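You operate a simulated robot arm through the tools that you are given. There is no shell and no other tool. Be economical: measure what you need, move in short steps, check, and stop when the job is done.

You run a simulated robot arm. Do the job below in one go: nothing can be reset, and whatever is moved stays where it is left.

## Task
Fold both bath towels and push them back against the brown batten.
Fine: the teal one in three, short end first; the cream one in two.

It is judged by the outcome, as a careful person would: the job done as asked, and still so three seconds after it is handed in. It fails if anything else is knocked over, pushed out of place, dropped, spilled or broken. Flat cloth is picked up by pressing the open fingertips on it (5 to 10 N) and closing them slowly along it; thin cloth reads only 2 to 8 mm in the jaws.

## Robot
A 6-joint arm with a two-finger parallel gripper, fixed in place. Base frame: the origin is at the foot of the arm, x ahead of it, y to its left, z up; the work surface is at about z = 740. Lengths are in mm, angles in degrees, forces in N, time in s.
With the tool pointing down near the work surface it reaches from about 320 to 700 mm from the base axis. Its first joint turns from -166.0 to 166.0 degrees. Payload 4.1 kg.
Tool frame: the origin (TCP) lies between the finger pads and is the grasp point; the fingertips stand 23 mm ahead of it; z points along the fingers, y is the line along which they close. The gripper opens to 94 mm. The fingers are 38 mm wide and 10 mm thick; the gripper's body (54 by 96 mm) begins 39 mm behind the TCP.
Orientation is that of the tool frame in the base frame, as a unit quaternion [w, x, y, z]. With the fingers straight down and closing along the base's y, the tool's x points along the base's -x, its y along +y and its z along -z.

## Interface
- The arm moves only by the tool send_rows. Its argument "plan" is a list of rows, each a list of 6 numbers: the shift along the tool's x, y, z in cm, then the turn, a rotation vector about the tool's x, y, z in degrees. In form: [[x, y, z, wx, wy, wz], ...]. A call has 1 to 10 rows; each row shifts and turns the commanded pose from where the row before left it, along the tool's axes as they then stand. "gripper" is the gripper command, from -1 (shut) to 1 (fully open), values between in proportion, set as the call begins (left out, the last holds). A row lasts 0.2 s, in which the tool goes at most 50 mm and 8.6 degrees; a call with a longer step from one row to the next is refused whole, and so is a gripper value outside its range. Where a pose cannot be reached the arm comes as near as it can. A force on the tool above 90 N (or 10 N above the force at the start of the call, whichever is more), or a blocked arm, ends the call early, and 0.2 s more pass. The fingers move at their own pace (about 45 mm/s each) and stop on an object; they squeeze with about 38 N. The grip force told is the motor's: it shows also when the fingers shut on nothing. Time passes only in rows, and 0.2 s behind the last, so rows that do not move let the fingers close. The reply holds the time, the measured pose of the TCP, the force on the tool along the base axes, the opening and the grip force, in the units named above and with some noise.
- Cameras (640 x 400 px; columns grow to the right, rows downward): "scene" is fixed at [203.7, -484.1, 1288]; the picture's right is [0.86, -0.50, 0.00], its down [-0.29, -0.49, -0.82] and it looks along [0.41, 0.71, -0.57] (base axes); focal length 310 px, centre (320, 200). "wrist" rides on the gripper at [-39, 0, -44] in the tool frame; the picture's right is [0.00, -1.00, 0.00], its down [0.97, 0.00, -0.24] and it looks along [0.24, 0.00, 0.97] (tool axes); focal length 218 px, centre (320, 200). There is no depth. A picture from a camera that has moved, and an enlarged one, comes with that camera's place and axes in the base frame and with its lens. The place of the scene camera against the robot may be out by one fixed shift of up to 25 mm in any direction.
- capture(camera): a new picture of that camera. The clock stands still meanwhile.
- raise_lower(by): slides the trunk up (or, below 0, down) by that many mm; the arm rides with it, the base frame stays. It gives what a move gives, with no picture.
- zoom(camera, box): a new picture of the part [left, top, right, bottom] of that camera's present view, enlarged. The clock stands still meanwhile.
- hand_in(): hands the job in; it is judged then, once.

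Work in short steps. Places have to be worked out from the pictures, the camera data and where the tool is seen: move nearer, look again, correct. Check each grasp and each placing, and mend what went wrong. You have 120 turns and 84 pictures in all, those below and enlarged ones among them. Open the gripper and draw the arm clear of the work before you hand the job in, unless the task says otherwise; then end with one line.

The tools are called after "Request:" as name(argument=value, ...) on one line, values as JSON. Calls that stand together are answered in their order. send_rows: Moves the arm, as the interface text tells. Its arguments: {"type":"object","properties":{"plan":{"type":"array","items":{"type":"array","items":{"type":"number"}}},"gripper":{"type":"number"}},"required":["plan"]} The other tools are called the same way: raise_lower (by) slides the trunk up or down; capture (camera) takes a picture; zoom (camera, box) takes an enlarged picture of a part of a camera's view; hand_in () hands the job in.

At the start:

```text
t: 0.0
tool_pos: [477.2, 7.9, 1087.9]
orientation: [0.0, 0.0, 1.0, 0.0]
wrist_force: [-1.2, 0.3, 0.0]
finger_gap: 93.9
grip_force: 0.1
trunk travel left (down, up): [-475.0, 115.0]
```

scene: 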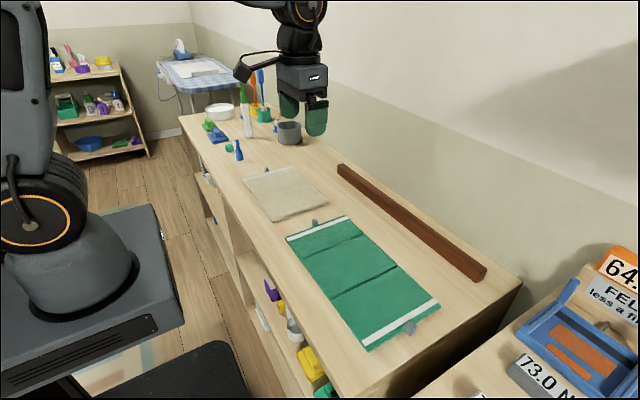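
wrist: 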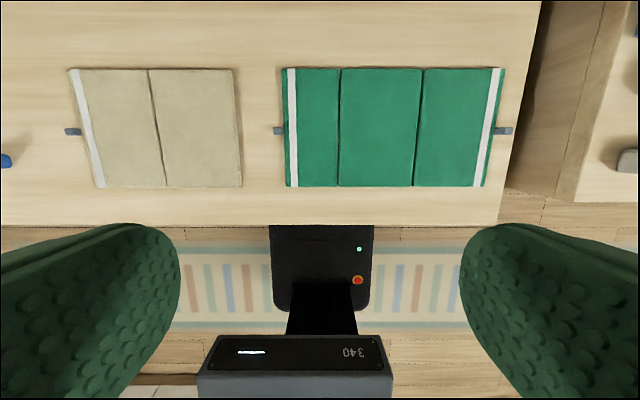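

The teal towel spans roughly x 444–638, y +70…−294, with creases near y −25 and −160, so the short panel is the left (+y) end. The cream spans about y 145–416, with its crease near 288. I'll go down over the teal's left tab and look closer.

Request:
send_rows(plan=[[-1.32, 1.44, 3.6, 0, 0, 0], [-1.32, 1.44, 3.6, 0, 0, 0], [-1.32, 1.44, 3.6, 0, 0, 0], [-1.32, 1.44, 3.6, 0, 0, 0], [-1.32, 1.44, 3.6, 0, 0, 0]], gripper=1)

Request:
capture(camera="wrist")

Request:
zoom(camera="scene", box=[230, 150, 500, 360])

```text
t: 1.2
tool_pos: [542.6, 78.5, 908.2]
orientation: [0.0, 0.0, 1.0, 0.0]
wrist_force: [0.5, 0.7, 0.7]
finger_gap: 94.1
grip_force: 0.0
trunk travel left (down, up): [-475.0, 115.0]
```

```text
81 pictures are left
camera wrist: at [581.2, 79.1, 952.8], right [0.0, -1.0, 0.0], down [-0.97, 0.0, 0.24], along [-0.24, 0.0, -0.97], focal length 218 px, centre (320, 200)
```

wrist: 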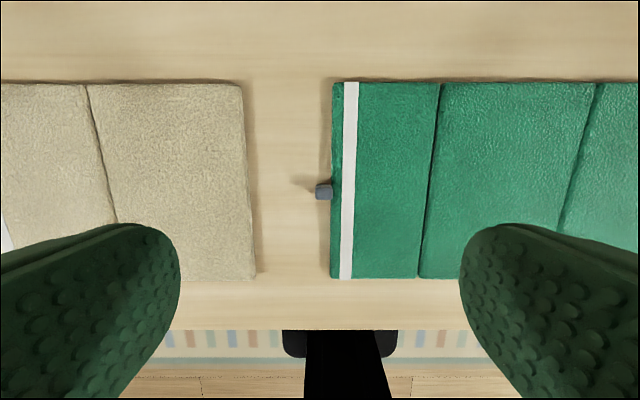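

```text
1.90 times, centred on (365, 255) of scene
camera zoom: at [203.7, -484.1, 1288.0], right [0.86, -0.5, 0.0], down [-0.29, -0.49, -0.82], along [0.41, 0.71, -0.57], focal length 591 px, centre (234, 95)
```

zoom: 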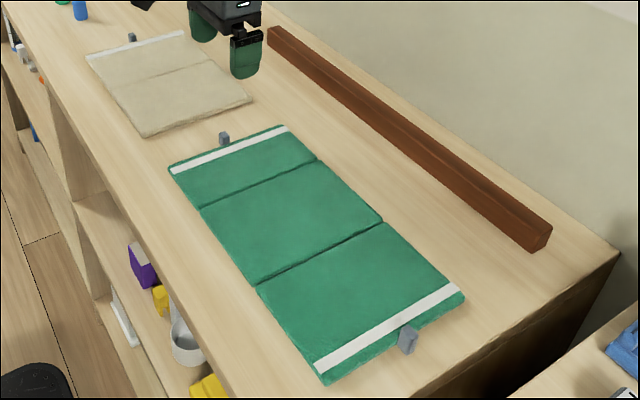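

The ends have small tabs that stand up, so I'll look closely at the tabs before choosing how to grip them.

Request:
zoom(camera="wrist", box=[280, 160, 376, 220])

Request:
zoom(camera="scene", box=[360, 290, 456, 350])

```text
6.67 times, centred on (328, 190) of wrist
camera zoom: at [581.2, 79.1, 952.8], right [0.0, -1.0, 0.0], down [-0.97, 0.0, 0.24], along [-0.24, 0.0, -0.97], focal length 1455 px, centre (267, 267)
```

zoom: 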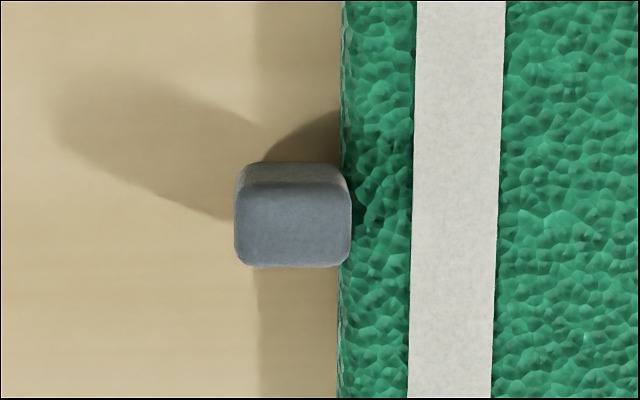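

```text
6.67 times, centred on (408, 320) of scene
camera zoom: at [203.7, -484.1, 1288.0], right [0.86, -0.5, 0.0], down [-0.29, -0.49, -0.82], along [0.41, 0.71, -0.57], focal length 2069 px, centre (-267, -600)
```

zoom: 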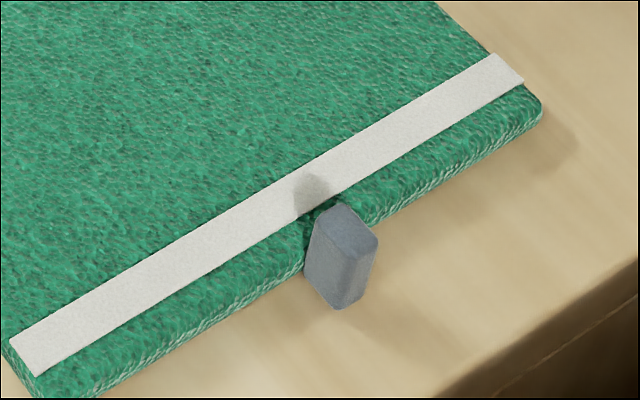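

The tab is about 13×15 mm and stands upright. I'll turn the tool 90° so the fingers close along base x. That lets the tab swivel between the pads during the fold.

Request:
send_rows(plan=[[0, 0, 0, 0, 0, -8.5], [0, 0, 0, 0, 0, -8.5], [0, 0, 0, 0, 0, -8.5], [0, 0, 0, 0, 0, -8.5], [0, 0, 0, 0, 0, -8.5], [0, 0, 0, 0, 0, -8.5], [0, 0, 0, 0, 0, -8.5], [0, 0, 0, 0, 0, -8.5], [0, 0, 0, 0, 0, -8.5], [0, 0, 0, 0, 0, -8.5]])

Request:
send_rows(plan=[[0, 0, 0, 0, 0, -5], [-0.6, 0, 4, 0, 0, 0], [-0.6, 0, 3.5, 0, 0, 0], [0, 0, 0, 0, 0, 0]])

Request:
capture(camera="wrist")

```text
t: 3.4
tool_pos: [544.2, 79.5, 909.1]
orientation: [0.0, -0.677, 0.736, 0.0]
wrist_force: [-0.1, -0.1, 0.0]
finger_gap: 94.0
grip_force: 0.1
trunk travel left (down, up): [-475.0, 115.0]
```

```text
t: 4.4
tool_pos: [542.9, 90.8, 831.6]
orientation: [0.0, 0.707, -0.707, -0.001]
wrist_force: [-0.2, 0.3, -0.3]
finger_gap: 94.1
grip_force: 0.2
trunk travel left (down, up): [-475.0, 115.0]
```

```text
77 pictures are left
camera wrist: at [542.3, 129.9, 877.2], right [1.0, 0.0, 0.0], down [0.0, -0.97, 0.24], along [0.0, -0.24, -0.97], focal length 218 px, centre (320, 200)
```

wrist: 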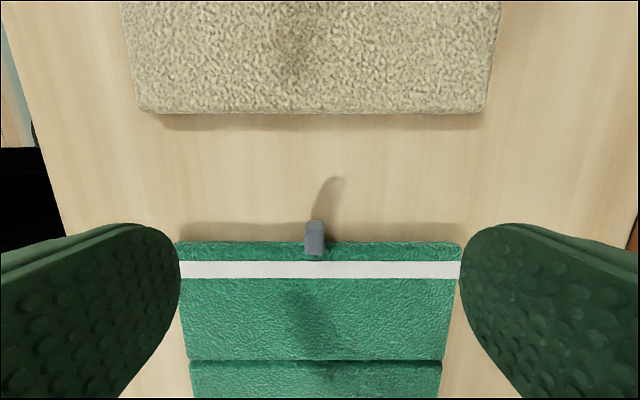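

The tab is at x≈539, y 69–83, with its top near z 763. I'll descend beside the towel edge with the tips at about z 747, then close.

Request:
send_rows(plan=[[0, 0.35, 2, 0, 0, 0], [0, 0, 2, 0, 0, 0], [0, 0, 2.1, 0, 0, 0], [0, 0, 0, 0, 0, 0]])

Request:
send_rows(plan=[[0, 0, 0, 0, 0, 0], [0, 0, 0, 0, 0, 0], [0, 0, 0, 0, 0, 0], [0, 0, 0, 0, 0, 0], [0, 0, 0, 0, 0, 0], [0, 0, 0, 0, 0, 0]], gripper=-1)

Request:
capture(camera="wrist")

```text
t: 5.4
tool_pos: [538.4, 91.0, 771.9]
orientation: [0.0, 0.708, -0.706, 0.0]
wrist_force: [-0.7, 0.0, -0.5]
finger_gap: 94.0
grip_force: 0.0
trunk travel left (down, up): [-475.0, 115.0]
```

```text
t: 6.8
tool_pos: [539.2, 91.6, 772.8]
orientation: [0.0, 0.708, -0.706, 0.0]
wrist_force: [0.8, -1.4, -0.6]
finger_gap: 10.9
grip_force: 38.0
trunk travel left (down, up): [-475.0, 115.0]
```

```text
76 pictures are left
camera wrist: at [538.5, 130.3, 816.6], right [1.0, 0.0, 0.0], down [0.0, -0.97, 0.24], along [0.0, -0.24, -0.97], focal length 218 px, centre (320, 200)
```

wrist: 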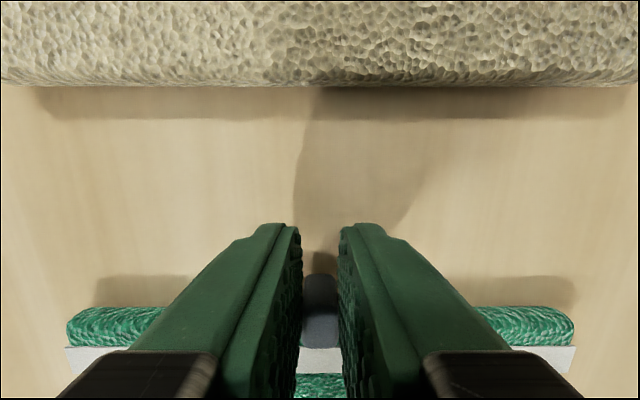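

The tab is held with a 10.9 mm gap. I'll lift the panel along the first part of the arc around the crease at y≈−25.

Request:
send_rows(plan=[[0.12, 0, -0.82, 0, 0, 0], [0.18, 0, -0.81, 0, 0, 0], [0.27, 0, -0.83, 0, 0, 0], [0.33, 0, -0.83, 0, 0, 0], [0.42, 0, -0.77, 0, 0, 0], [0.47, 0, -0.76, 0, 0, 0], [0.55, 0, -0.69, 0, 0, 0], [0.58, 0, -0.67, 0, 0, 0]])

Request:
capture(camera="scene")

Request:
capture(camera="wrist")

```text
t: 8.6
tool_pos: [539.5, 62.5, 834.4]
orientation: [0.0, -0.707, 0.707, -0.001]
wrist_force: [1.1, 0.6, -2.1]
finger_gap: 11.3
grip_force: 37.9
trunk travel left (down, up): [-475.0, 115.0]
```

```text
75 pictures are left
```

scene: 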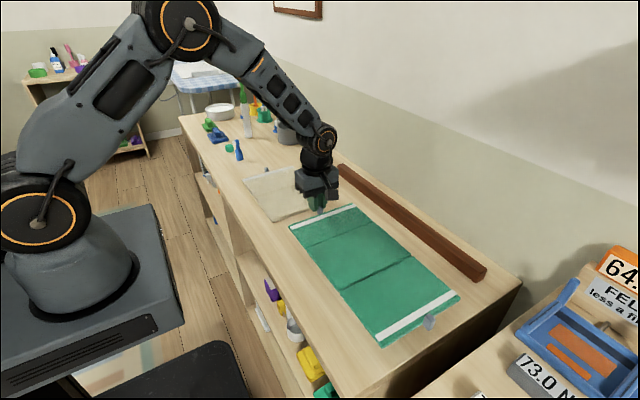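

```text
74 pictures are left
camera wrist: at [538.7, 100.7, 877.8], right [1.0, 0.0, 0.0], down [0.0, -0.97, 0.24], along [0.0, -0.24, -0.97], focal length 218 px, centre (320, 200)
```

wrist: 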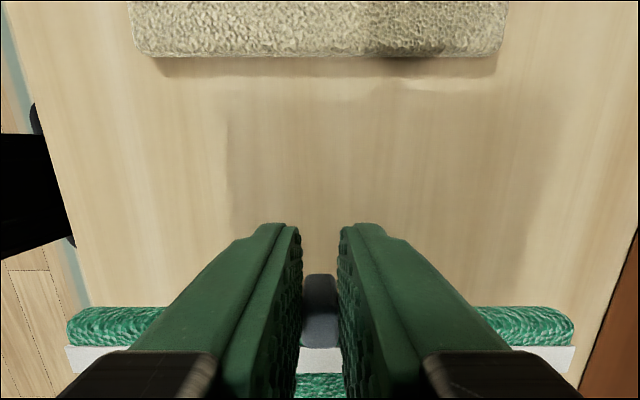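

The panel isn't swivelling in the grip and the towel seems to have been dragged. I'll zoom in to check.

Request:
zoom(camera="scene", box=[230, 150, 500, 360])

```text
1.90 times, centred on (365, 255) of scene
camera zoom: at [203.7, -484.1, 1288.0], right [0.86, -0.5, 0.0], down [-0.29, -0.49, -0.82], along [0.41, 0.71, -0.57], focal length 591 px, centre (234, 95)
```

zoom: 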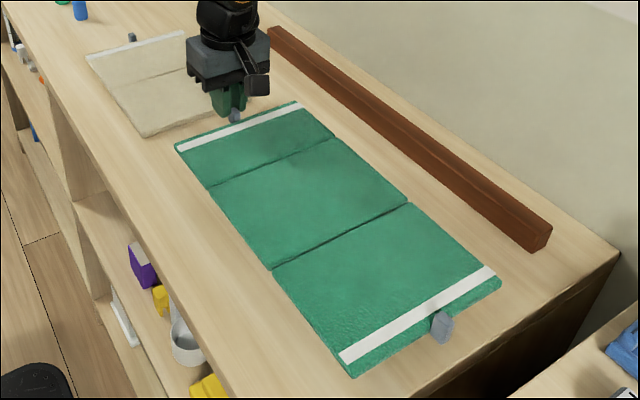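

The grip holds rigidly, so the short panel was lifted flat and the towel slid about 14 mm. I'll tilt the tool with the panel instead, rotating about base x while lowering the crease back to the table. The first 51° comes first.

Request:
send_rows(plan=[[0.33, 0, -0.99, 0, -8.5, 0], [0.41, 0, -0.87, 0, -8.5, 0], [0.54, 0, -0.45, 0, -8.5, 0], [0.78, 0, -0.39, 0, -8.5, 0], [0.85, 0, -0.61, 0, -8.5, 0], [0.94, 0, -0.88, 0, -8.5, 0], [0, 0, 0, 0, 0, 0]])

Request:
zoom(camera="scene", box=[230, 100, 500, 360])

```text
t: 10.2
tool_pos: [540.9, 15.2, 857.2]
orientation: [-0.306, 0.638, -0.638, -0.304]
wrist_force: [-0.6, -1.0, 6.5]
finger_gap: 11.2
grip_force: 38.1
trunk travel left (down, up): [-475.0, 115.0]
```

```text
1.54 times, centred on (365, 230) of scene
camera zoom: at [203.7, -484.1, 1288.0], right [0.86, -0.5, 0.0], down [-0.29, -0.49, -0.82], along [0.41, 0.71, -0.57], focal length 477 px, centre (251, 154)
```

zoom: 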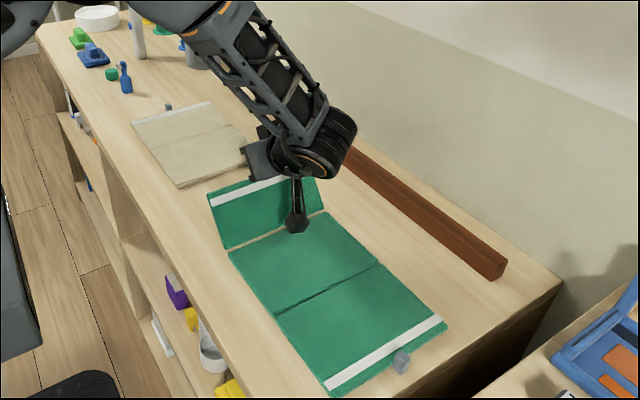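

The panel is following well. A dark part of the wrist hangs near the towel, so I'll look at it closer before tilting further.

Request:
zoom(camera="scene", box=[300, 130, 428, 210])

Request:
capture(camera="wrist")

```text
5.00 times, centred on (364, 170) of scene
camera zoom: at [203.7, -484.1, 1288.0], right [0.86, -0.5, 0.0], down [-0.29, -0.49, -0.82], along [0.41, 0.71, -0.57], focal length 1552 px, centre (100, 350)
```

zoom: 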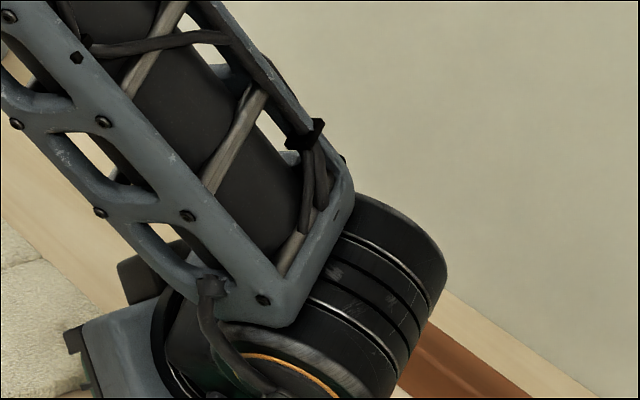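

```text
70 pictures are left
camera wrist: at [539.1, 4.6, 914.3], right [1.0, 0.0, 0.0], down [0.0, -0.8, -0.6], along [0.0, 0.6, -0.8], focal length 218 px, centre (320, 200)
```

wrist: 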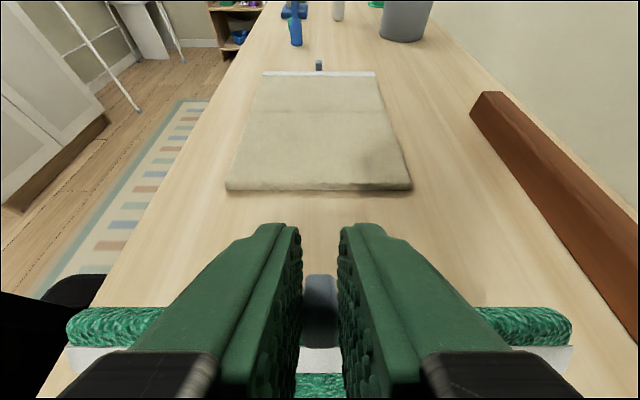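

Request:
zoom(camera="scene", box=[310, 180, 406, 240])

```text
6.67 times, centred on (358, 210) of scene
camera zoom: at [203.7, -484.1, 1288.0], right [0.86, -0.5, 0.0], down [-0.29, -0.49, -0.82], along [0.41, 0.71, -0.57], focal length 2069 px, centre (67, 133)
```

zoom: 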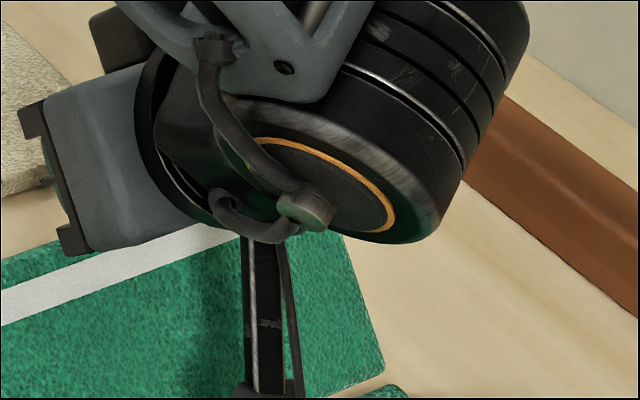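

The dark part is a bracket box at about tool (83, 38, −78). It clears the towel up to roughly 93° of tilt. I'll continue to 85°.

Request:
send_rows(plan=[[0.45, 0, -1.59, 0, -8.5, 0], [0.53, 0, -1.66, 0, -8.5, 0], [0.49, 0, -1.69, 0, -8.5, 0], [0.48, 0, -1.69, 0, -8.5, 0], [0, 0, 0, 0, 0, 0]])

Request:
zoom(camera="scene", box=[230, 100, 500, 360])

```text
t: 11.4
tool_pos: [539.0, -51.7, 870.1]
orientation: [-0.48, 0.522, -0.519, -0.477]
wrist_force: [12.0, 3.5, 39.4]
finger_gap: 11.4
grip_force: 37.8
trunk travel left (down, up): [-475.0, 115.0]
```

```text
1.54 times, centred on (365, 230) of scene
camera zoom: at [203.7, -484.1, 1288.0], right [0.86, -0.5, 0.0], down [-0.29, -0.49, -0.82], along [0.41, 0.71, -0.57], focal length 477 px, centre (251, 154)
```

zoom: 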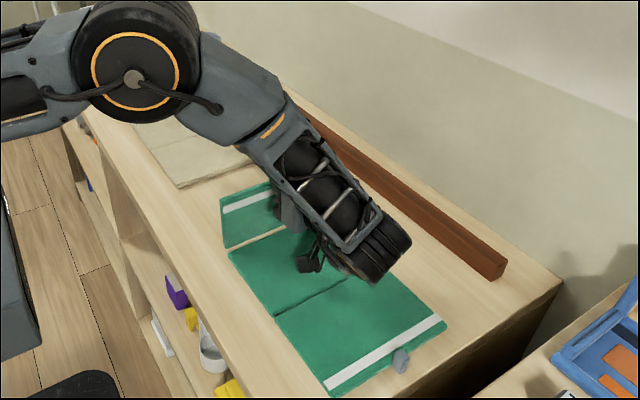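

There is 39 N upward on the tool, from either the panel bottoming on the table or the bracket touching. I'll raise 10 mm and check.

Request:
send_rows(plan=[[-0.5, 0, 0, 0, 0, 0], [-0.5, 0, 0, 0, 0, 0], [0, 0, 0, 0, 0, 0]])

Request:
zoom(camera="scene", box=[310, 170, 420, 240])

Request:
capture(camera="wrist")

```text
t: 12.2
tool_pos: [539.4, -52.0, 875.4]
orientation: [0.477, -0.521, 0.523, 0.477]
wrist_force: [-0.9, -0.9, -2.8]
finger_gap: 11.4
grip_force: 38.3
trunk travel left (down, up): [-475.0, 115.0]
```

```text
5.71 times, centred on (365, 205) of scene
camera zoom: at [203.7, -484.1, 1288.0], right [0.86, -0.5, 0.0], down [-0.29, -0.49, -0.82], along [0.41, 0.71, -0.57], focal length 1773 px, centre (63, 171)
```

zoom: 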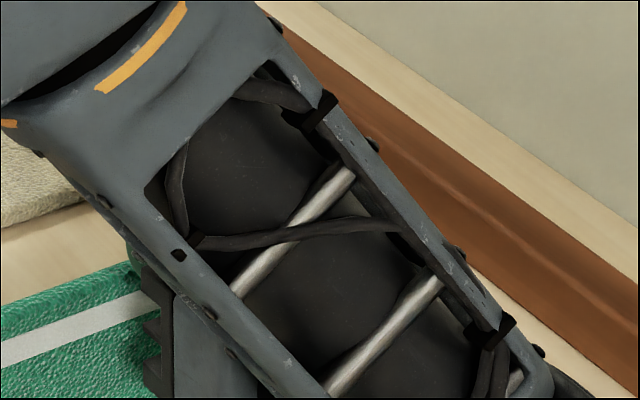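

```text
66 pictures are left
camera wrist: at [538.6, -92.1, 918.1], right [1.0, 0.0, 0.0], down [0.0, -0.32, -0.95], along [0.0, 0.95, -0.32], focal length 218 px, centre (320, 200)
```

wrist: 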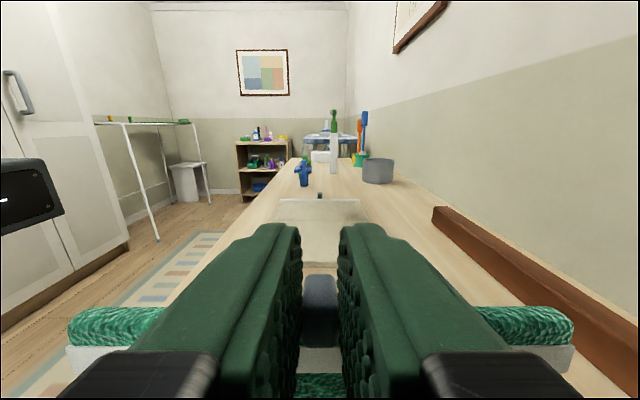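

The force vanished with the lift, so the panel had been bottoming. I'll continue to about 101° with the crease slightly raised, then look before releasing.

Request:
send_rows(plan=[[-0.56, 0, -1.65, 0, -8, 0], [-0.58, 0, -1.57, 0, -8, 0], [0, 0, 0, 0, 0, 0]])

Request:
zoom(camera="scene", box=[230, 100, 500, 360])

```text
t: 13.0
tool_pos: [540.6, -82.4, 889.7]
orientation: [0.545, -0.45, 0.452, 0.544]
wrist_force: [0.7, 0.5, -1.8]
finger_gap: 11.3
grip_force: 37.5
trunk travel left (down, up): [-475.0, 115.0]
```

```text
1.54 times, centred on (365, 230) of scene
camera zoom: at [203.7, -484.1, 1288.0], right [0.86, -0.5, 0.0], down [-0.29, -0.49, -0.82], along [0.41, 0.71, -0.57], focal length 477 px, centre (251, 154)
```

zoom: 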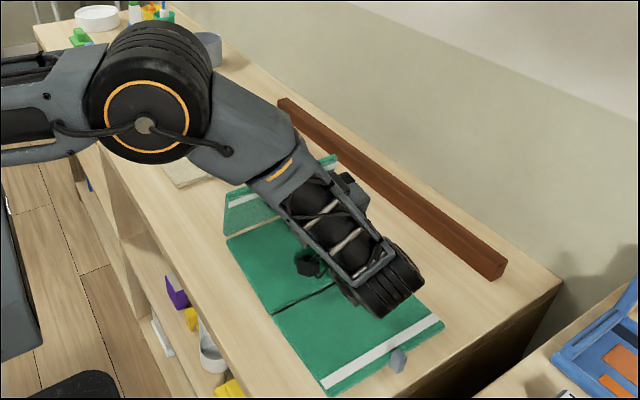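

The panel is past vertical with no load. I'll open and lift straight up so it drops toward −y.

Request:
send_rows(plan=[[0, 0, 0, 0, 0, 0], [-1.96, 0, 0.38, 0, 0, 0], [-3.9, 0, 0.76, 0, 0, 0], [-3.9, 0, 0.76, 0, 0, 0], [-2.9, 0, 0.57, 0, 0, 0], [0, 0, 0, 0, 0, 0]], gripper=0)

Request:
zoom(camera="scene", box=[230, 100, 500, 360])

```text
t: 14.4
tool_pos: [537.7, -57.2, 1012.9]
orientation: [0.546, -0.449, 0.454, 0.542]
wrist_force: [0.9, 0.8, 0.0]
finger_gap: 47.0
grip_force: 0.0
out of reach, approached as far as the arm can: row 2, 3, 4, 5
trunk travel left (down, up): [-475.0, 115.0]
```

```text
1.54 times, centred on (365, 230) of scene
camera zoom: at [203.7, -484.1, 1288.0], right [0.86, -0.5, 0.0], down [-0.29, -0.49, -0.82], along [0.41, 0.71, -0.57], focal length 477 px, centre (251, 154)
```

zoom: 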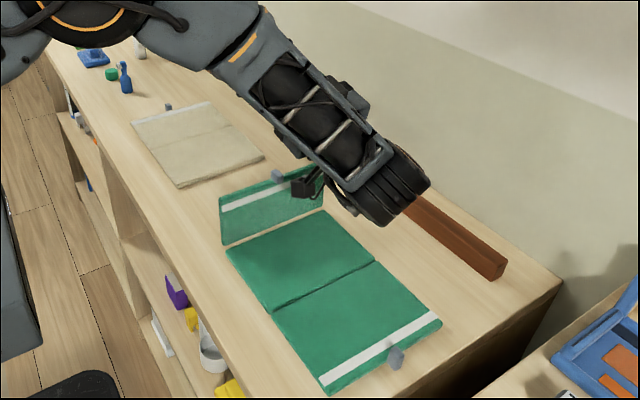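

The crease holds the panel standing at about 75°. I'll turn the tool back to vertical, come around on the +y side, and push it over.

Request:
send_rows(plan=[[0, 0, 0, 0, 8.5, 0], [0, 0, 0, 0, 8.5, 0], [0, 0, 0, 0, 8.5, 0], [0, 0, 0, 0, 8.5, 0], [0, 0, 0, 0, 8.5, 0], [0, 0, 0, 0, 8.5, 0], [0, 0, 0, 0, 8.5, 0], [0, 0, 0, 0, 8.5, 0], [0, 0, 0, 0, 8.5, 0], [0, 0, 0, 0, 8.5, 0]])

Request:
send_rows(plan=[[0, 0, 0, 0, 8, 0], [0, 0, 0, 0, 8, 0], [0, 0, 0, 0, 0, 0]], gripper=-1)

Request:
zoom(camera="scene", box=[230, 100, 500, 360])

```text
t: 16.6
tool_pos: [538.3, -58.5, 1012.1]
orientation: [0.098, -0.7, 0.701, 0.098]
wrist_force: [-0.1, 0.5, -0.1]
finger_gap: 47.1
grip_force: 0.0
trunk travel left (down, up): [-475.0, 115.0]
```

```text
t: 17.4
tool_pos: [539.2, -57.8, 1012.3]
orientation: [0.001, 0.708, -0.706, 0.001]
wrist_force: [-0.5, 0.5, -0.4]
finger_gap: 0.0
grip_force: 25.3
trunk travel left (down, up): [-475.0, 115.0]
```

```text
1.54 times, centred on (365, 230) of scene
camera zoom: at [203.7, -484.1, 1288.0], right [0.86, -0.5, 0.0], down [-0.29, -0.49, -0.82], along [0.41, 0.71, -0.57], focal length 477 px, centre (251, 154)
```

zoom: 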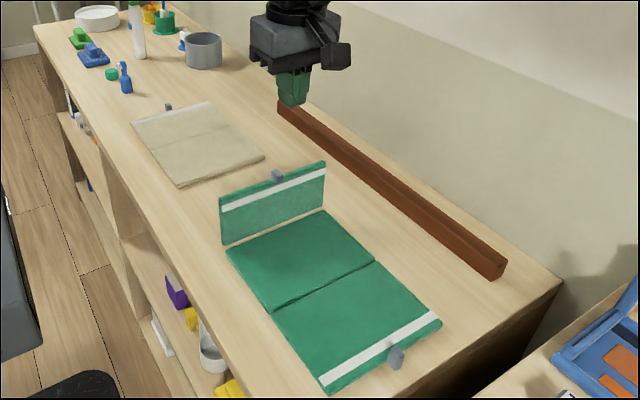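

The panel is standing almost vertical at y≈−38. I'll move to its +y side with fingers shut and come down behind it.

Request:
send_rows(plan=[[-4.2, 0, 0, 0, 0, 0], [-4.2, 0, 0, 0, 0, 0], [0, 0, 4.2, 0, 0, 0], [0, 0, 4.2, 0, 0, 0], [0, 0, 4.2, 0, 0, 0], [0, 0, 3.6, 0, 0, 0], [0, 0, 0, 0, 0, 0]])

Request:
capture(camera="wrist")

```text
t: 19.0
tool_pos: [538.9, 26.2, 850.0]
orientation: [0.0, 0.708, -0.706, 0.0]
wrist_force: [0.5, -0.8, 0.0]
finger_gap: 0.0
grip_force: 38.2
trunk travel left (down, up): [-475.0, 115.0]
```

```text
62 pictures are left
camera wrist: at [537.3, 65.2, 893.8], right [1.0, 0.0, 0.0], down [0.0, -0.97, 0.24], along [0.0, -0.24, -0.97], focal length 218 px, centre (320, 200)
```

wrist: 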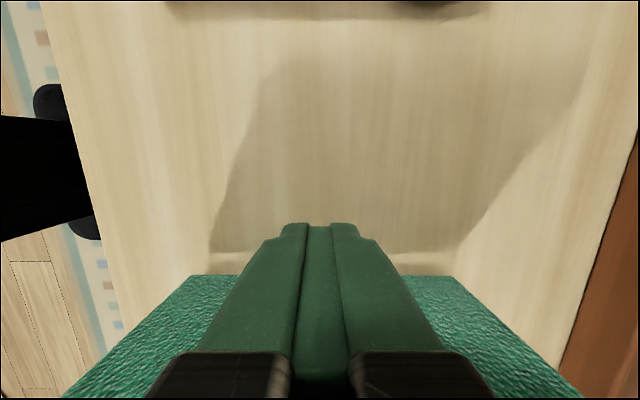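

The panel base is at y≈−34. I'll push over along an arc toward −y and down.

Request:
send_rows(plan=[[2.0, 0, 0, 0, 0, 0], [1.7, 0, 0, 0, 0, 0], [1.9, 0, 0.2, 0, 0, 0], [2.0, 0, 0.5, 0, 0, 0], [2.0, 0, 1.1, 0, 0, 0], [1.5, 0, 1.7, 0, 0, 0], [1.0, 0, 1.5, 0, 0, 0], [0.5, 0, 1.2, 0, 0, 0], [0, 0, 0, 0, 0, 0]])

Request:
zoom(camera="scene", box=[230, 100, 500, 360])

```text
t: 21.0
tool_pos: [539.5, -99.2, 789.5]
orientation: [0.0, 0.707, -0.707, 0.0]
wrist_force: [0.5, -0.2, -0.8]
finger_gap: 0.0
grip_force: 37.9
trunk travel left (down, up): [-475.0, 115.0]
```

```text
1.54 times, centred on (365, 230) of scene
camera zoom: at [203.7, -484.1, 1288.0], right [0.86, -0.5, 0.0], down [-0.29, -0.49, -0.82], along [0.41, 0.71, -0.57], focal length 477 px, centre (251, 154)
```

zoom: 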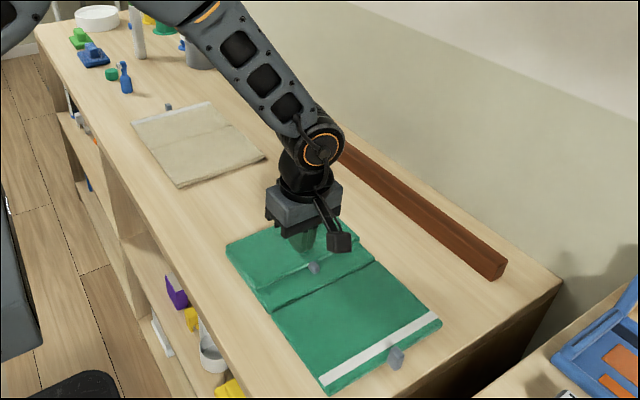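

The panel has fallen over onto the middle one. I'll press gently down to seat it, reading the force.

Request:
send_rows(plan=[[0, 0, 0.3, 0, 0, 0], [0, 0, 0.3, 0, 0, 0], [0, 0, 0.3, 0, 0, 0], [0, 0, 0, 0, 0, 0]])

Request:
send_rows(plan=[[0, 0, -4, 0, 0, 0], [0, 0, -5, 0, 0, 0], [4.5, 0, -5, 0, 0, 0], [4.5, 0, -3, 0, 0, 0], [4.5, 0, 0, 0, 0, 0], [4.5, 0, 0, 0, 0, 0], [2, 0, 0, 0, 0, 0], [0, 0, 0, 0, 0, 0]], gripper=1)

Request:
capture(camera="wrist")

Request:
zoom(camera="scene", box=[280, 200, 472, 320])

```text
t: 22.0
tool_pos: [538.0, -101.4, 785.0]
orientation: [-0.004, 0.708, -0.707, 0.005]
wrist_force: [-6.6, 3.2, 55.1]
finger_gap: 0.0
grip_force: 37.7
trunk travel left (down, up): [-475.0, 115.0]
```

```text
refused: row 3 steps farther than a row can; nothing moved
```

```text
60 pictures are left
camera wrist: at [537.1, -61.2, 829.1], right [1.0, 0.0, 0.01], down [0.0, -0.97, 0.24], along [0.01, -0.24, -0.97], focal length 218 px, centre (320, 200)
```

wrist: 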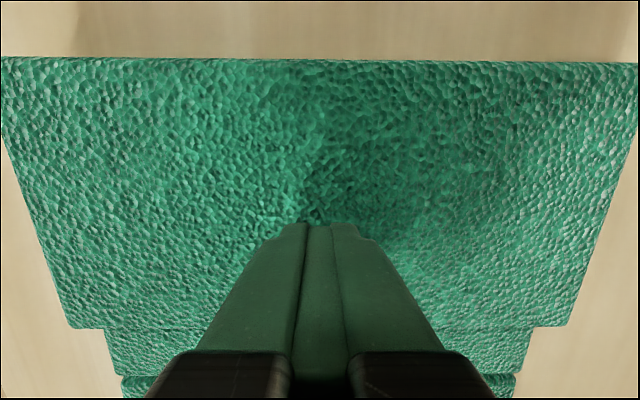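

```text
3.33 times, centred on (376, 260) of scene
camera zoom: at [203.7, -484.1, 1288.0], right [0.86, -0.5, 0.0], down [-0.29, -0.49, -0.82], along [0.41, 0.71, -0.57], focal length 1034 px, centre (133, 0)
```

zoom: 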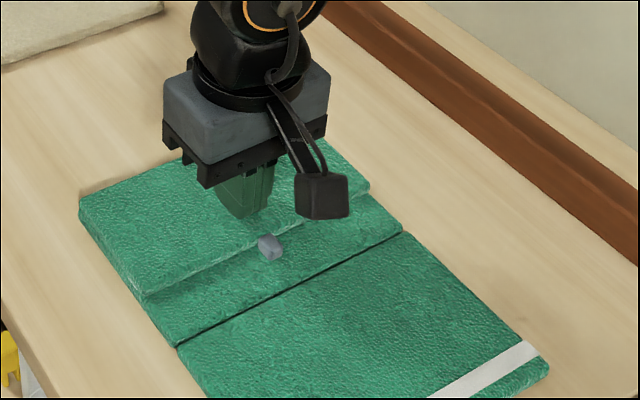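

The first fold is flat, with its tab nested in. Next I'll raise and move over the right-hand tab.

Request:
send_rows(plan=[[0, 0, -4, 0, 0, 0], [0, 0, -4.5, 0, 0, 0], [3, 0, -3, 0, 0, 0], [4.5, 0, 0, 0, 0, 0], [4.5, 0, 0, 0, 0, 0], [4.5, 0, 0, 0, 0, 0], [2.5, 0, 0, 0, 0, 0], [0, 0, 0, 0, 0, 0]], gripper=1)

Request:
capture(camera="wrist")

```text
t: 23.8
tool_pos: [539.3, -291.5, 895.9]
orientation: [0.0, 0.708, -0.707, 0.0]
wrist_force: [0.3, 0.1, 0.7]
finger_gap: 94.4
grip_force: 0.1
trunk travel left (down, up): [-475.0, 115.0]
```

```text
58 pictures are left
camera wrist: at [538.3, -252.3, 939.3], right [1.0, 0.0, 0.0], down [0.0, -0.97, 0.24], along [0.0, -0.24, -0.97], focal length 218 px, centre (320, 200)
```

wrist: 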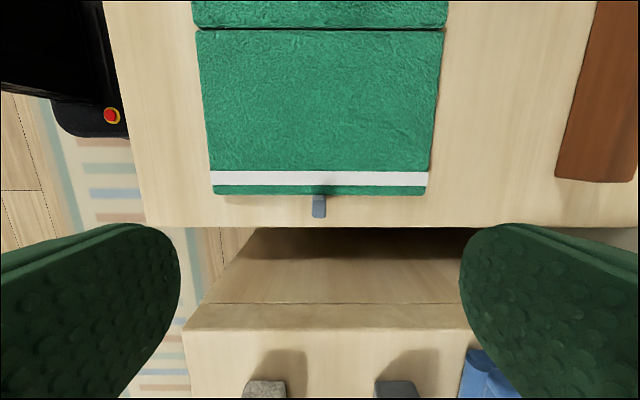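

Towel edge y≈−295, crease −166, tab at x≈538, table end −329. I'll descend outside the edge and grip this tab.

Request:
send_rows(plan=[[1.3, 0.1, 4, 0, 0, 0], [1.3, 0.05, 4, 0, 0, 0], [0, 0, 3, 0, 0, 0], [0, 0, 1.5, 0, 0, 0], [0, 0, 0, 0, 0, 0]])

Request:
send_rows(plan=[[0, 0, 0, 0, 0, 0], [0, 0, 0, 0, 0, 0], [0, 0, 0, 0, 0, 0], [0, 0, 0, 0, 0, 0], [0, 0, 0, 0, 0, 0], [0, 0, 0, 0, 0, 0]], gripper=-1)

Request:
capture(camera="wrist")

```text
t: 25.0
tool_pos: [537.5, -316.8, 770.4]
orientation: [-0.001, 0.707, -0.707, -0.001]
wrist_force: [-0.8, 0.6, 0.4]
finger_gap: 94.1
grip_force: 0.1
trunk travel left (down, up): [-475.0, 115.0]
```

```text
t: 26.4
tool_pos: [537.4, -317.5, 770.7]
orientation: [0.0, 0.707, -0.707, 0.001]
wrist_force: [-0.6, -0.2, 0.5]
finger_gap: 11.6
grip_force: 38.1
trunk travel left (down, up): [-475.0, 115.0]
```

```text
57 pictures are left
camera wrist: at [536.0, -278.3, 814.5], right [1.0, 0.0, 0.0], down [0.0, -0.97, 0.24], along [0.0, -0.24, -0.97], focal length 218 px, centre (320, 200)
```

wrist: 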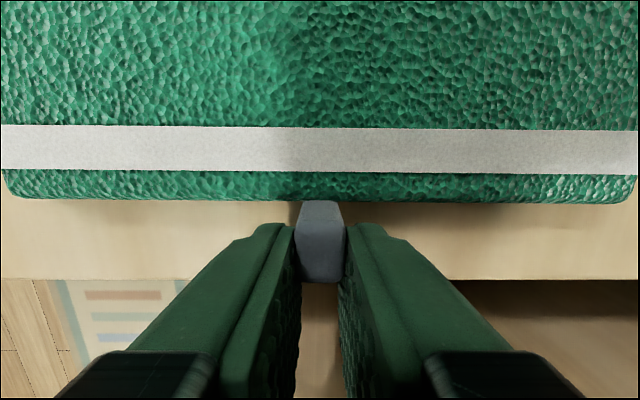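

Gripped at 11.6 mm. Now I'll lift and rotate the long panel about its crease, tilting the tool the other way.

Request:
send_rows(plan=[[-0.51, 0, -2.33, 0, 8.5, 0], [-0.49, 0, -2.31, 0, 8.5, 0], [-0.46, 0, -2.33, 0, 8.5, 0], [-0.46, 0, -2.3, 0, 8.5, 0], [-0.46, 0, -2.29, 0, 8.5, 0], [0, 0, 0, 0, 0, 0]])

Request:
capture(camera="scene")

```text
t: 27.8
tool_pos: [537.0, -260.7, 870.7]
orientation: [0.256, 0.66, -0.658, 0.257]
wrist_force: [-0.2, -0.7, 0.6]
finger_gap: 11.1
grip_force: 38.2
trunk travel left (down, up): [-475.0, 115.0]
```

```text
56 pictures are left
```

scene: 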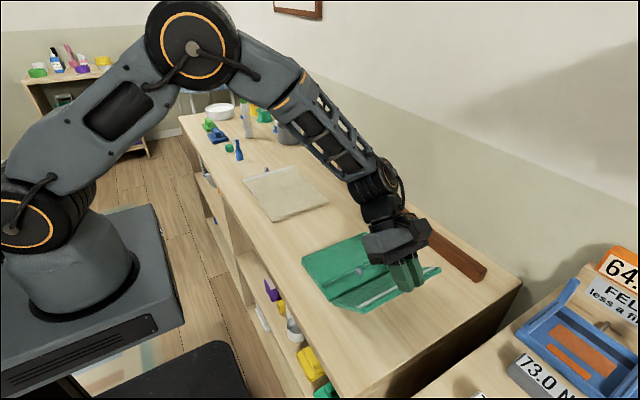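

It's folding cleanly, so I'll continue to 85° and then check.

Request:
send_rows(plan=[[-0.45, 0, -2.26, 0, 8.5, 0], [-0.44, 0, -2.24, 0, 8.5, 0], [-0.47, 0, -2.23, 0, 8.5, 0], [-0.48, 0, -2.24, 0, 8.5, 0], [-0.48, 0, -2.21, 0, 8.5, 0], [0, 0, 0, 0, 0, 0]])

Request:
capture(camera="scene")

```text
t: 29.2
tool_pos: [537.8, -154.6, 910.6]
orientation: [-0.477, -0.519, 0.522, -0.481]
wrist_force: [9.5, -6.8, 34.7]
finger_gap: 11.1
grip_force: 37.7
trunk travel left (down, up): [-475.0, 115.0]
```

```text
55 pictures are left
```

scene: 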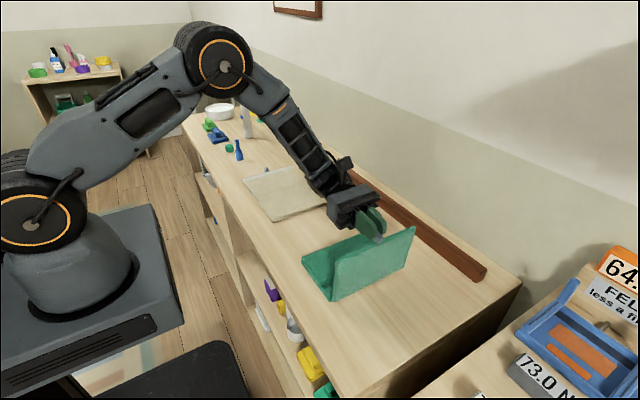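

Light bottoming again, so I'll add a little lift while going past vertical to about 110°.

Request:
send_rows(plan=[[0.5, 0, 0, 0, 0, 0], [0.2, 0, -2.26, 0, 8.5, 0], [0.13, 0, -2.17, 0, 8.5, 0], [-0.19, 0, -1.98, 0, 8, 0], [0, 0, 0, 0, 0, 0]])

Request:
capture(camera="scene")

```text
t: 30.4
tool_pos: [537.2, -93.3, 909.2]
orientation: [0.579, 0.406, -0.404, 0.58]
wrist_force: [-0.5, 0.6, -1.6]
finger_gap: 11.4
grip_force: 37.8
trunk travel left (down, up): [-475.0, 115.0]
```

```text
54 pictures are left
```

scene: 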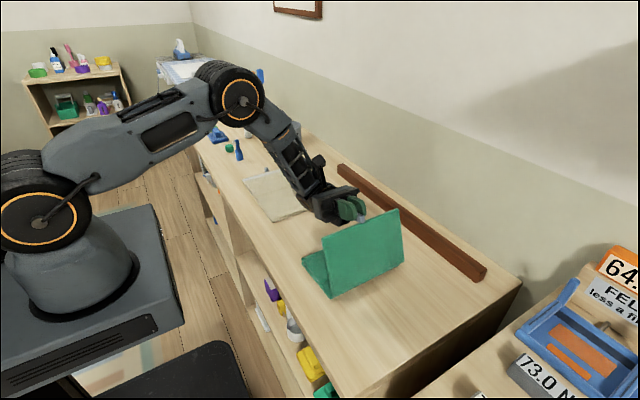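

The panel leans about 110°. I'll open, lift, and turn the tool back upright.

Request:
send_rows(plan=[[0, 0, 0, 0, 0, 0], [1.5, 0, 0.5, 0, 0, 0], [2.82, 0, 1.03, 0, 0, 0], [2.82, 0, 1.03, 0, 0, 0], [1.9, 0, 0.7, 0, 0, 0], [0, 0, 0, 0, 0, 0]], gripper=0)

Request:
send_rows(plan=[[0, 0, 0, 0, -8.5, 0], [0, 0, 0, 0, -8.5, 0], [0, 0, 0, 0, -8.5, 0], [0, 0, 0, 0, -8.5, 0], [0, 0, 0, 0, -8.5, 0], [0, 0, 0, 0, -8.5, 0], [0, 0, 0, 0, -8.5, 0], [0, 0, 0, 0, -8.5, 0], [0, 0, 0, 0, -8.5, 0], [0, 0, 0, 0, -8.5, 0]], gripper=-1)

Request:
send_rows(plan=[[0, 0, 0, 0, -8.4, 0], [0, 0, 0, 0, -8.4, 0], [0, 0, 0, 0, -8.2, 0], [0, 0, 0, 0, 0, 0]])

Request:
zoom(camera="scene", box=[230, 100, 500, 360])

```text
t: 31.8
tool_pos: [537.4, -92.8, 1006.5]
orientation: [0.579, 0.406, -0.405, 0.579]
wrist_force: [0.0, -1.1, -0.3]
finger_gap: 46.7
grip_force: 0.0
trunk travel left (down, up): [-475.0, 115.0]
```

```text
t: 34.0
tool_pos: [537.1, -92.9, 1006.1]
orientation: [0.151, 0.691, -0.69, 0.153]
wrist_force: [-0.5, 0.3, 0.1]
finger_gap: 0.2
grip_force: 38.3
trunk travel left (down, up): [-475.0, 115.0]
```

```text
t: 35.0
tool_pos: [536.9, -92.8, 1005.7]
orientation: [-0.001, 0.707, -0.707, 0.0]
wrist_force: [0.3, 0.0, 0.1]
finger_gap: 0.0
grip_force: 37.8
trunk travel left (down, up): [-475.0, 115.0]
```

```text
1.54 times, centred on (365, 230) of scene
camera zoom: at [203.7, -484.1, 1288.0], right [0.86, -0.5, 0.0], down [-0.29, -0.49, -0.82], along [0.41, 0.71, -0.57], focal length 477 px, centre (251, 154)
```

zoom: 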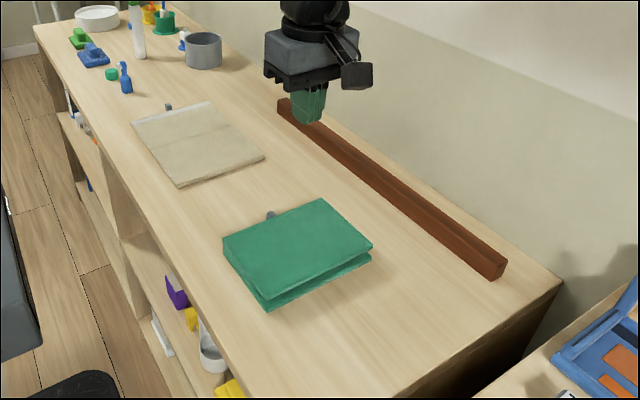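

It fell shut by itself, with a slight wedge at the crease side. I'll look from above.

Request:
capture(camera="wrist")

Request:
zoom(camera="scene", box=[310, 170, 406, 240])

```text
52 pictures are left
camera wrist: at [536.4, -54.2, 1050.0], right [1.0, 0.0, 0.0], down [0.0, -0.97, 0.24], along [0.0, -0.24, -0.97], focal length 218 px, centre (320, 200)
```

wrist: 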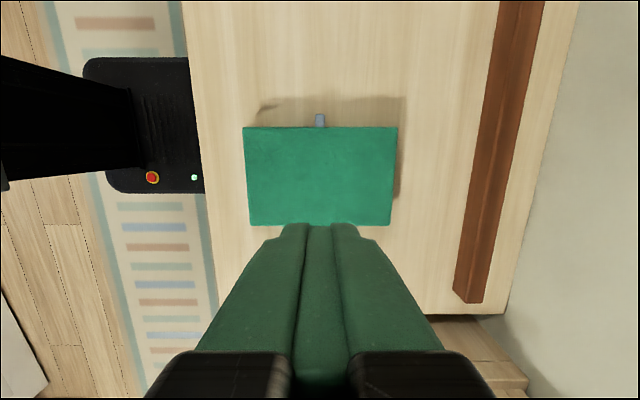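

```text
5.71 times, centred on (358, 205) of scene
camera zoom: at [203.7, -484.1, 1288.0], right [0.86, -0.5, 0.0], down [-0.29, -0.49, -0.82], along [0.41, 0.71, -0.57], focal length 1773 px, centre (103, 171)
```

zoom: 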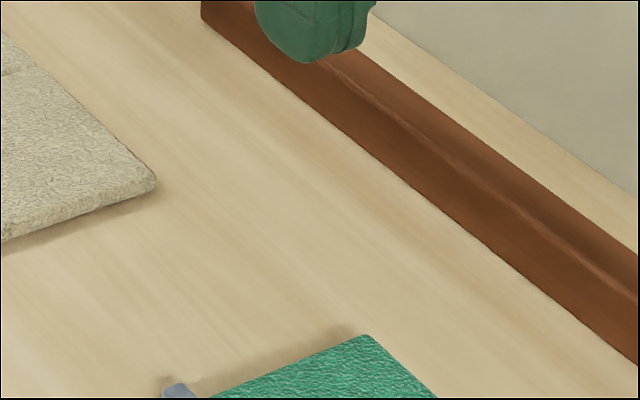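

The stack is x 443–631, y −158…−32, and the batten face is at x≈752. I'll press the stack gently in the middle.

Request:
send_rows(plan=[[0, 0, 4.5, 0, 0, 0], [0, 0, 4.5, 0, 0, 0], [0, 0, 4.5, 0, 0, 0], [0, 0, 4.5, 0, 0, 0], [0, 0, 2.0, 0, 0, 0], [0, 0, 0, 0, 0, 0]])

Request:
send_rows(plan=[[0, 0, 0.3, 0, 0, 0], [0, 0, 0.2, 0, 0, 0], [0, 0, 0.2, 0, 0, 0], [0, 0, 0, 0, 0, 0]])

```text
t: 36.4
tool_pos: [537.7, -93.0, 805.9]
orientation: [0.0, 0.707, -0.707, 0.0]
wrist_force: [0.6, -0.2, 0.2]
finger_gap: 0.0
grip_force: 38.0
trunk travel left (down, up): [-475.0, 115.0]
```

```text
t: 37.4
tool_pos: [536.8, -93.2, 797.3]
orientation: [0.0, 0.708, -0.706, 0.0]
wrist_force: [-0.2, -0.4, 0.2]
finger_gap: 0.0
grip_force: 38.0
trunk travel left (down, up): [-475.0, 115.0]
```

Request:
send_rows(plan=[[0, 0, 0.3, 0, 0, 0], [0, 0, 0.2, 0, 0, 0], [0, 0, 0, 0, 0, 0]])

Request:
zoom(camera="scene", box=[310, 200, 422, 270])

```text
t: 38.2
tool_pos: [537.6, -92.6, 797.7]
orientation: [-0.001, 0.708, -0.706, 0.003]
wrist_force: [-3.1, 2.1, 34.4]
finger_gap: 0.2
grip_force: 38.3
trunk travel left (down, up): [-475.0, 115.0]
```

```text
5.71 times, centred on (366, 235) of scene
camera zoom: at [203.7, -484.1, 1288.0], right [0.86, -0.5, 0.0], down [-0.29, -0.49, -0.82], along [0.41, 0.71, -0.57], focal length 1773 px, centre (57, 0)
```

zoom: 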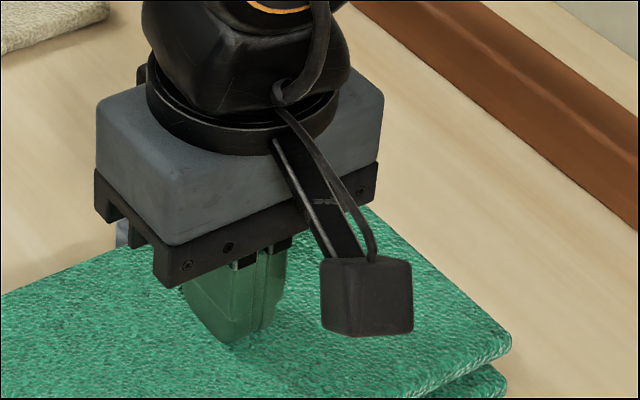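

The stack is firm at z≈774. Teal folding is done, so I'll go to the cream towel's tab.

Request:
send_rows(plan=[[0, 0, -4.5, 0, 0, 0], [0, 0, -4.5, 0, 0, 0], [-3, 0, -2, 0, 0, 0], [-4.8, 0, 0, 0, 0, 0], [-4.8, 0, 0, 0, 0, 0], [-4.8, 0, 0, 0, 0, 0], [-4.8, 0, 0, 0, 0, 0], [-4.8, 0, 0, 0, 0, 0], [-4.8, 0, 0, 0, 0, 0], [-4.8, 0, 0, 0, 0, 0]], gripper=1)

Request:
send_rows(plan=[[-4.8, 0, 0, 0, 0, 0], [-4.8, 0, 0, 0, 0, 0], [-2, 0, 0, 0, 0, 0], [0, 0, 0, 0, 0, 0]])

Request:
capture(camera="wrist")

```text
t: 40.4
tool_pos: [538.0, 275.1, 903.5]
orientation: [0.0, 0.708, -0.706, 0.0]
wrist_force: [0.2, -0.8, -0.1]
finger_gap: 94.0
grip_force: 0.1
trunk travel left (down, up): [-475.0, 115.0]
```

```text
t: 41.4
tool_pos: [538.0, 389.5, 905.3]
orientation: [0.001, -0.707, 0.707, 0.0]
wrist_force: [0.5, -0.3, -0.7]
finger_gap: 94.0
grip_force: 0.1
trunk travel left (down, up): [-475.0, 115.0]
```

```text
49 pictures are left
camera wrist: at [536.5, 429.3, 948.8], right [1.0, 0.0, 0.0], down [0.0, -0.97, 0.24], along [0.0, -0.24, -0.97], focal length 218 px, centre (320, 200)
```

wrist: 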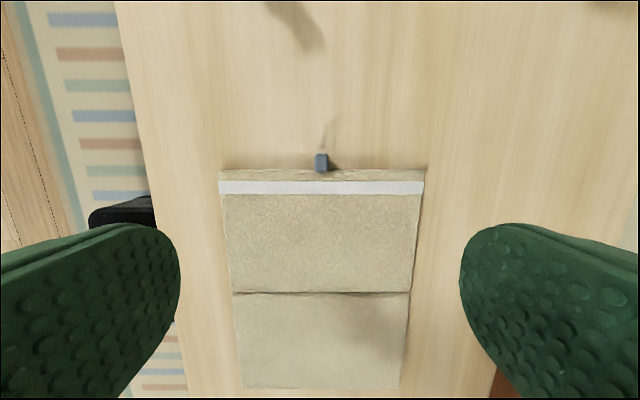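

Cream edge y≈408, crease ≈280, end ≈150, tab at x≈538. I'll descend outside the tab and grip it.

Request:
send_rows(plan=[[-2.0, 0, 4, 0, 0, 0], [-2.05, -0.05, 4, 0, 0, 0], [0, 0, 3.5, 0, 0, 0], [0, 0, 1.9, 0, 0, 0], [0, 0, 0, 0, 0, 0]])

Request:
send_rows(plan=[[0, 0, 0, 0, 0, 0], [0, 0, 0, 0, 0, 0], [0, 0, 0, 0, 0, 0], [0, 0, 0, 0, 0, 0], [0, 0, 0, 0, 0, 0], [0, 0, 0, 0, 0, 0]], gripper=-1)

Request:
capture(camera="wrist")

```text
t: 42.6
tool_pos: [536.2, 429.7, 769.9]
orientation: [0.001, 0.708, -0.706, 0.0]
wrist_force: [0.8, -0.2, 1.3]
finger_gap: 94.0
grip_force: 0.1
trunk travel left (down, up): [-475.0, 115.0]
```

```text
t: 44.0
tool_pos: [536.0, 429.2, 770.4]
orientation: [0.0, 0.707, -0.707, 0.002]
wrist_force: [1.8, -0.4, 0.3]
finger_gap: 11.1
grip_force: 38.2
trunk travel left (down, up): [-475.0, 115.0]
```

```text
48 pictures are left
camera wrist: at [535.9, 468.6, 814.4], right [1.0, 0.0, 0.0], down [0.0, -0.97, 0.24], along [0.0, -0.24, -0.97], focal length 218 px, centre (320, 200)
```

wrist: 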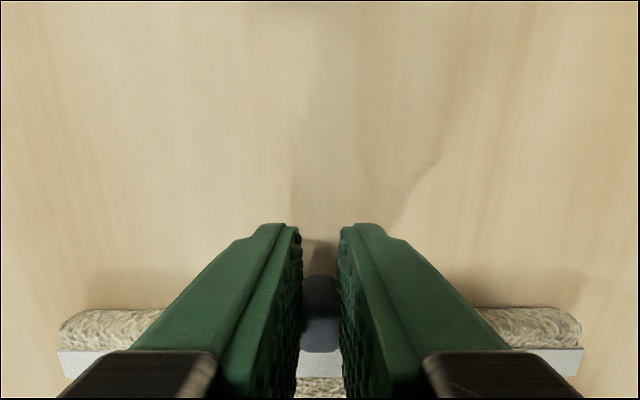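

Gripped at 11.1 mm. I'll lift and rotate to about 42°, then check.

Request:
send_rows(plan=[[0.51, 0, -2.33, 0, -8.5, 0], [0.49, 0, -2.31, 0, -8.5, 0], [0.46, 0, -2.33, 0, -8.5, 0], [0.46, 0, -2.3, 0, -8.5, 0], [0.46, 0, -2.29, 0, -8.5, 0], [0, 0, 0, 0, 0, 0]])

Request:
capture(camera="scene")

```text
t: 45.4
tool_pos: [538.4, 372.6, 870.9]
orientation: [0.257, -0.658, 0.659, 0.257]
wrist_force: [0.1, 0.9, -0.7]
finger_gap: 11.0
grip_force: 38.0
trunk travel left (down, up): [-475.0, 115.0]
```

```text
47 pictures are left
```

scene: 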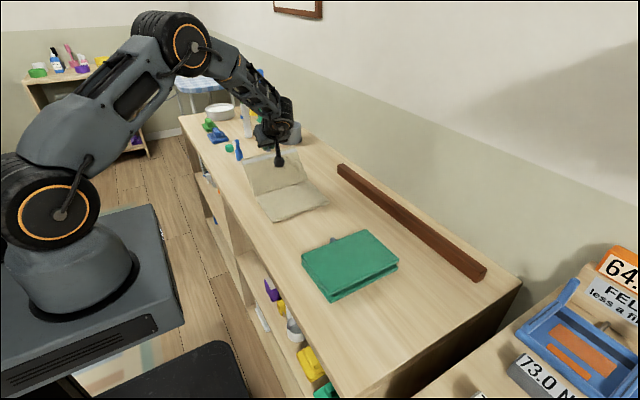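

It's folding well, so I'll continue through vertical with a little extra lift.

Request:
send_rows(plan=[[0.45, 0, -2.26, 0, -8.5, 0], [0.4, 0, -2.24, 0, -8.5, 0], [0.35, 0, -2.25, 0, -8.5, 0], [0.2, 0, -2.26, 0, -8.5, 0], [0.1, 0, -2.23, 0, -8.5, 0], [0, 0, 0, 0, 0, 0]])

Request:
send_rows(plan=[[-0.3, 0, 0, 0, 0, 0], [-0.2, 0, -2.26, 0, -8.5, 0], [-0.13, 0, -2.17, 0, -8.5, 0], [0.19, 0, -1.98, 0, -8, 0], [0, 0, 0, 0, 0, 0]])

Request:
zoom(camera="scene", box=[200, 80, 440, 230])

```text
t: 46.8
tool_pos: [537.8, 270.3, 915.7]
orientation: [-0.478, 0.521, -0.521, -0.478]
wrist_force: [-0.5, 0.8, -1.4]
finger_gap: 11.1
grip_force: 37.6
trunk travel left (down, up): [-475.0, 115.0]
```

```text
t: 48.0
tool_pos: [539.1, 208.2, 918.0]
orientation: [0.579, -0.405, 0.405, 0.58]
wrist_force: [1.5, 0.8, -0.9]
finger_gap: 11.1
grip_force: 37.9
trunk travel left (down, up): [-475.0, 115.0]
```

```text
2.67 times, centred on (320, 155) of scene
camera zoom: at [203.7, -484.1, 1288.0], right [0.86, -0.5, 0.0], down [-0.29, -0.49, -0.82], along [0.41, 0.71, -0.57], focal length 828 px, centre (320, 320)
```

zoom: 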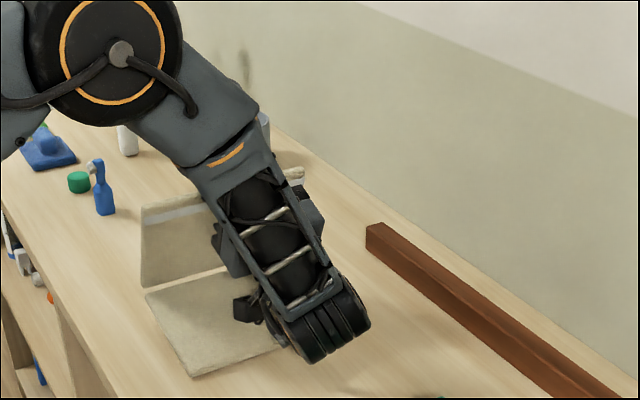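

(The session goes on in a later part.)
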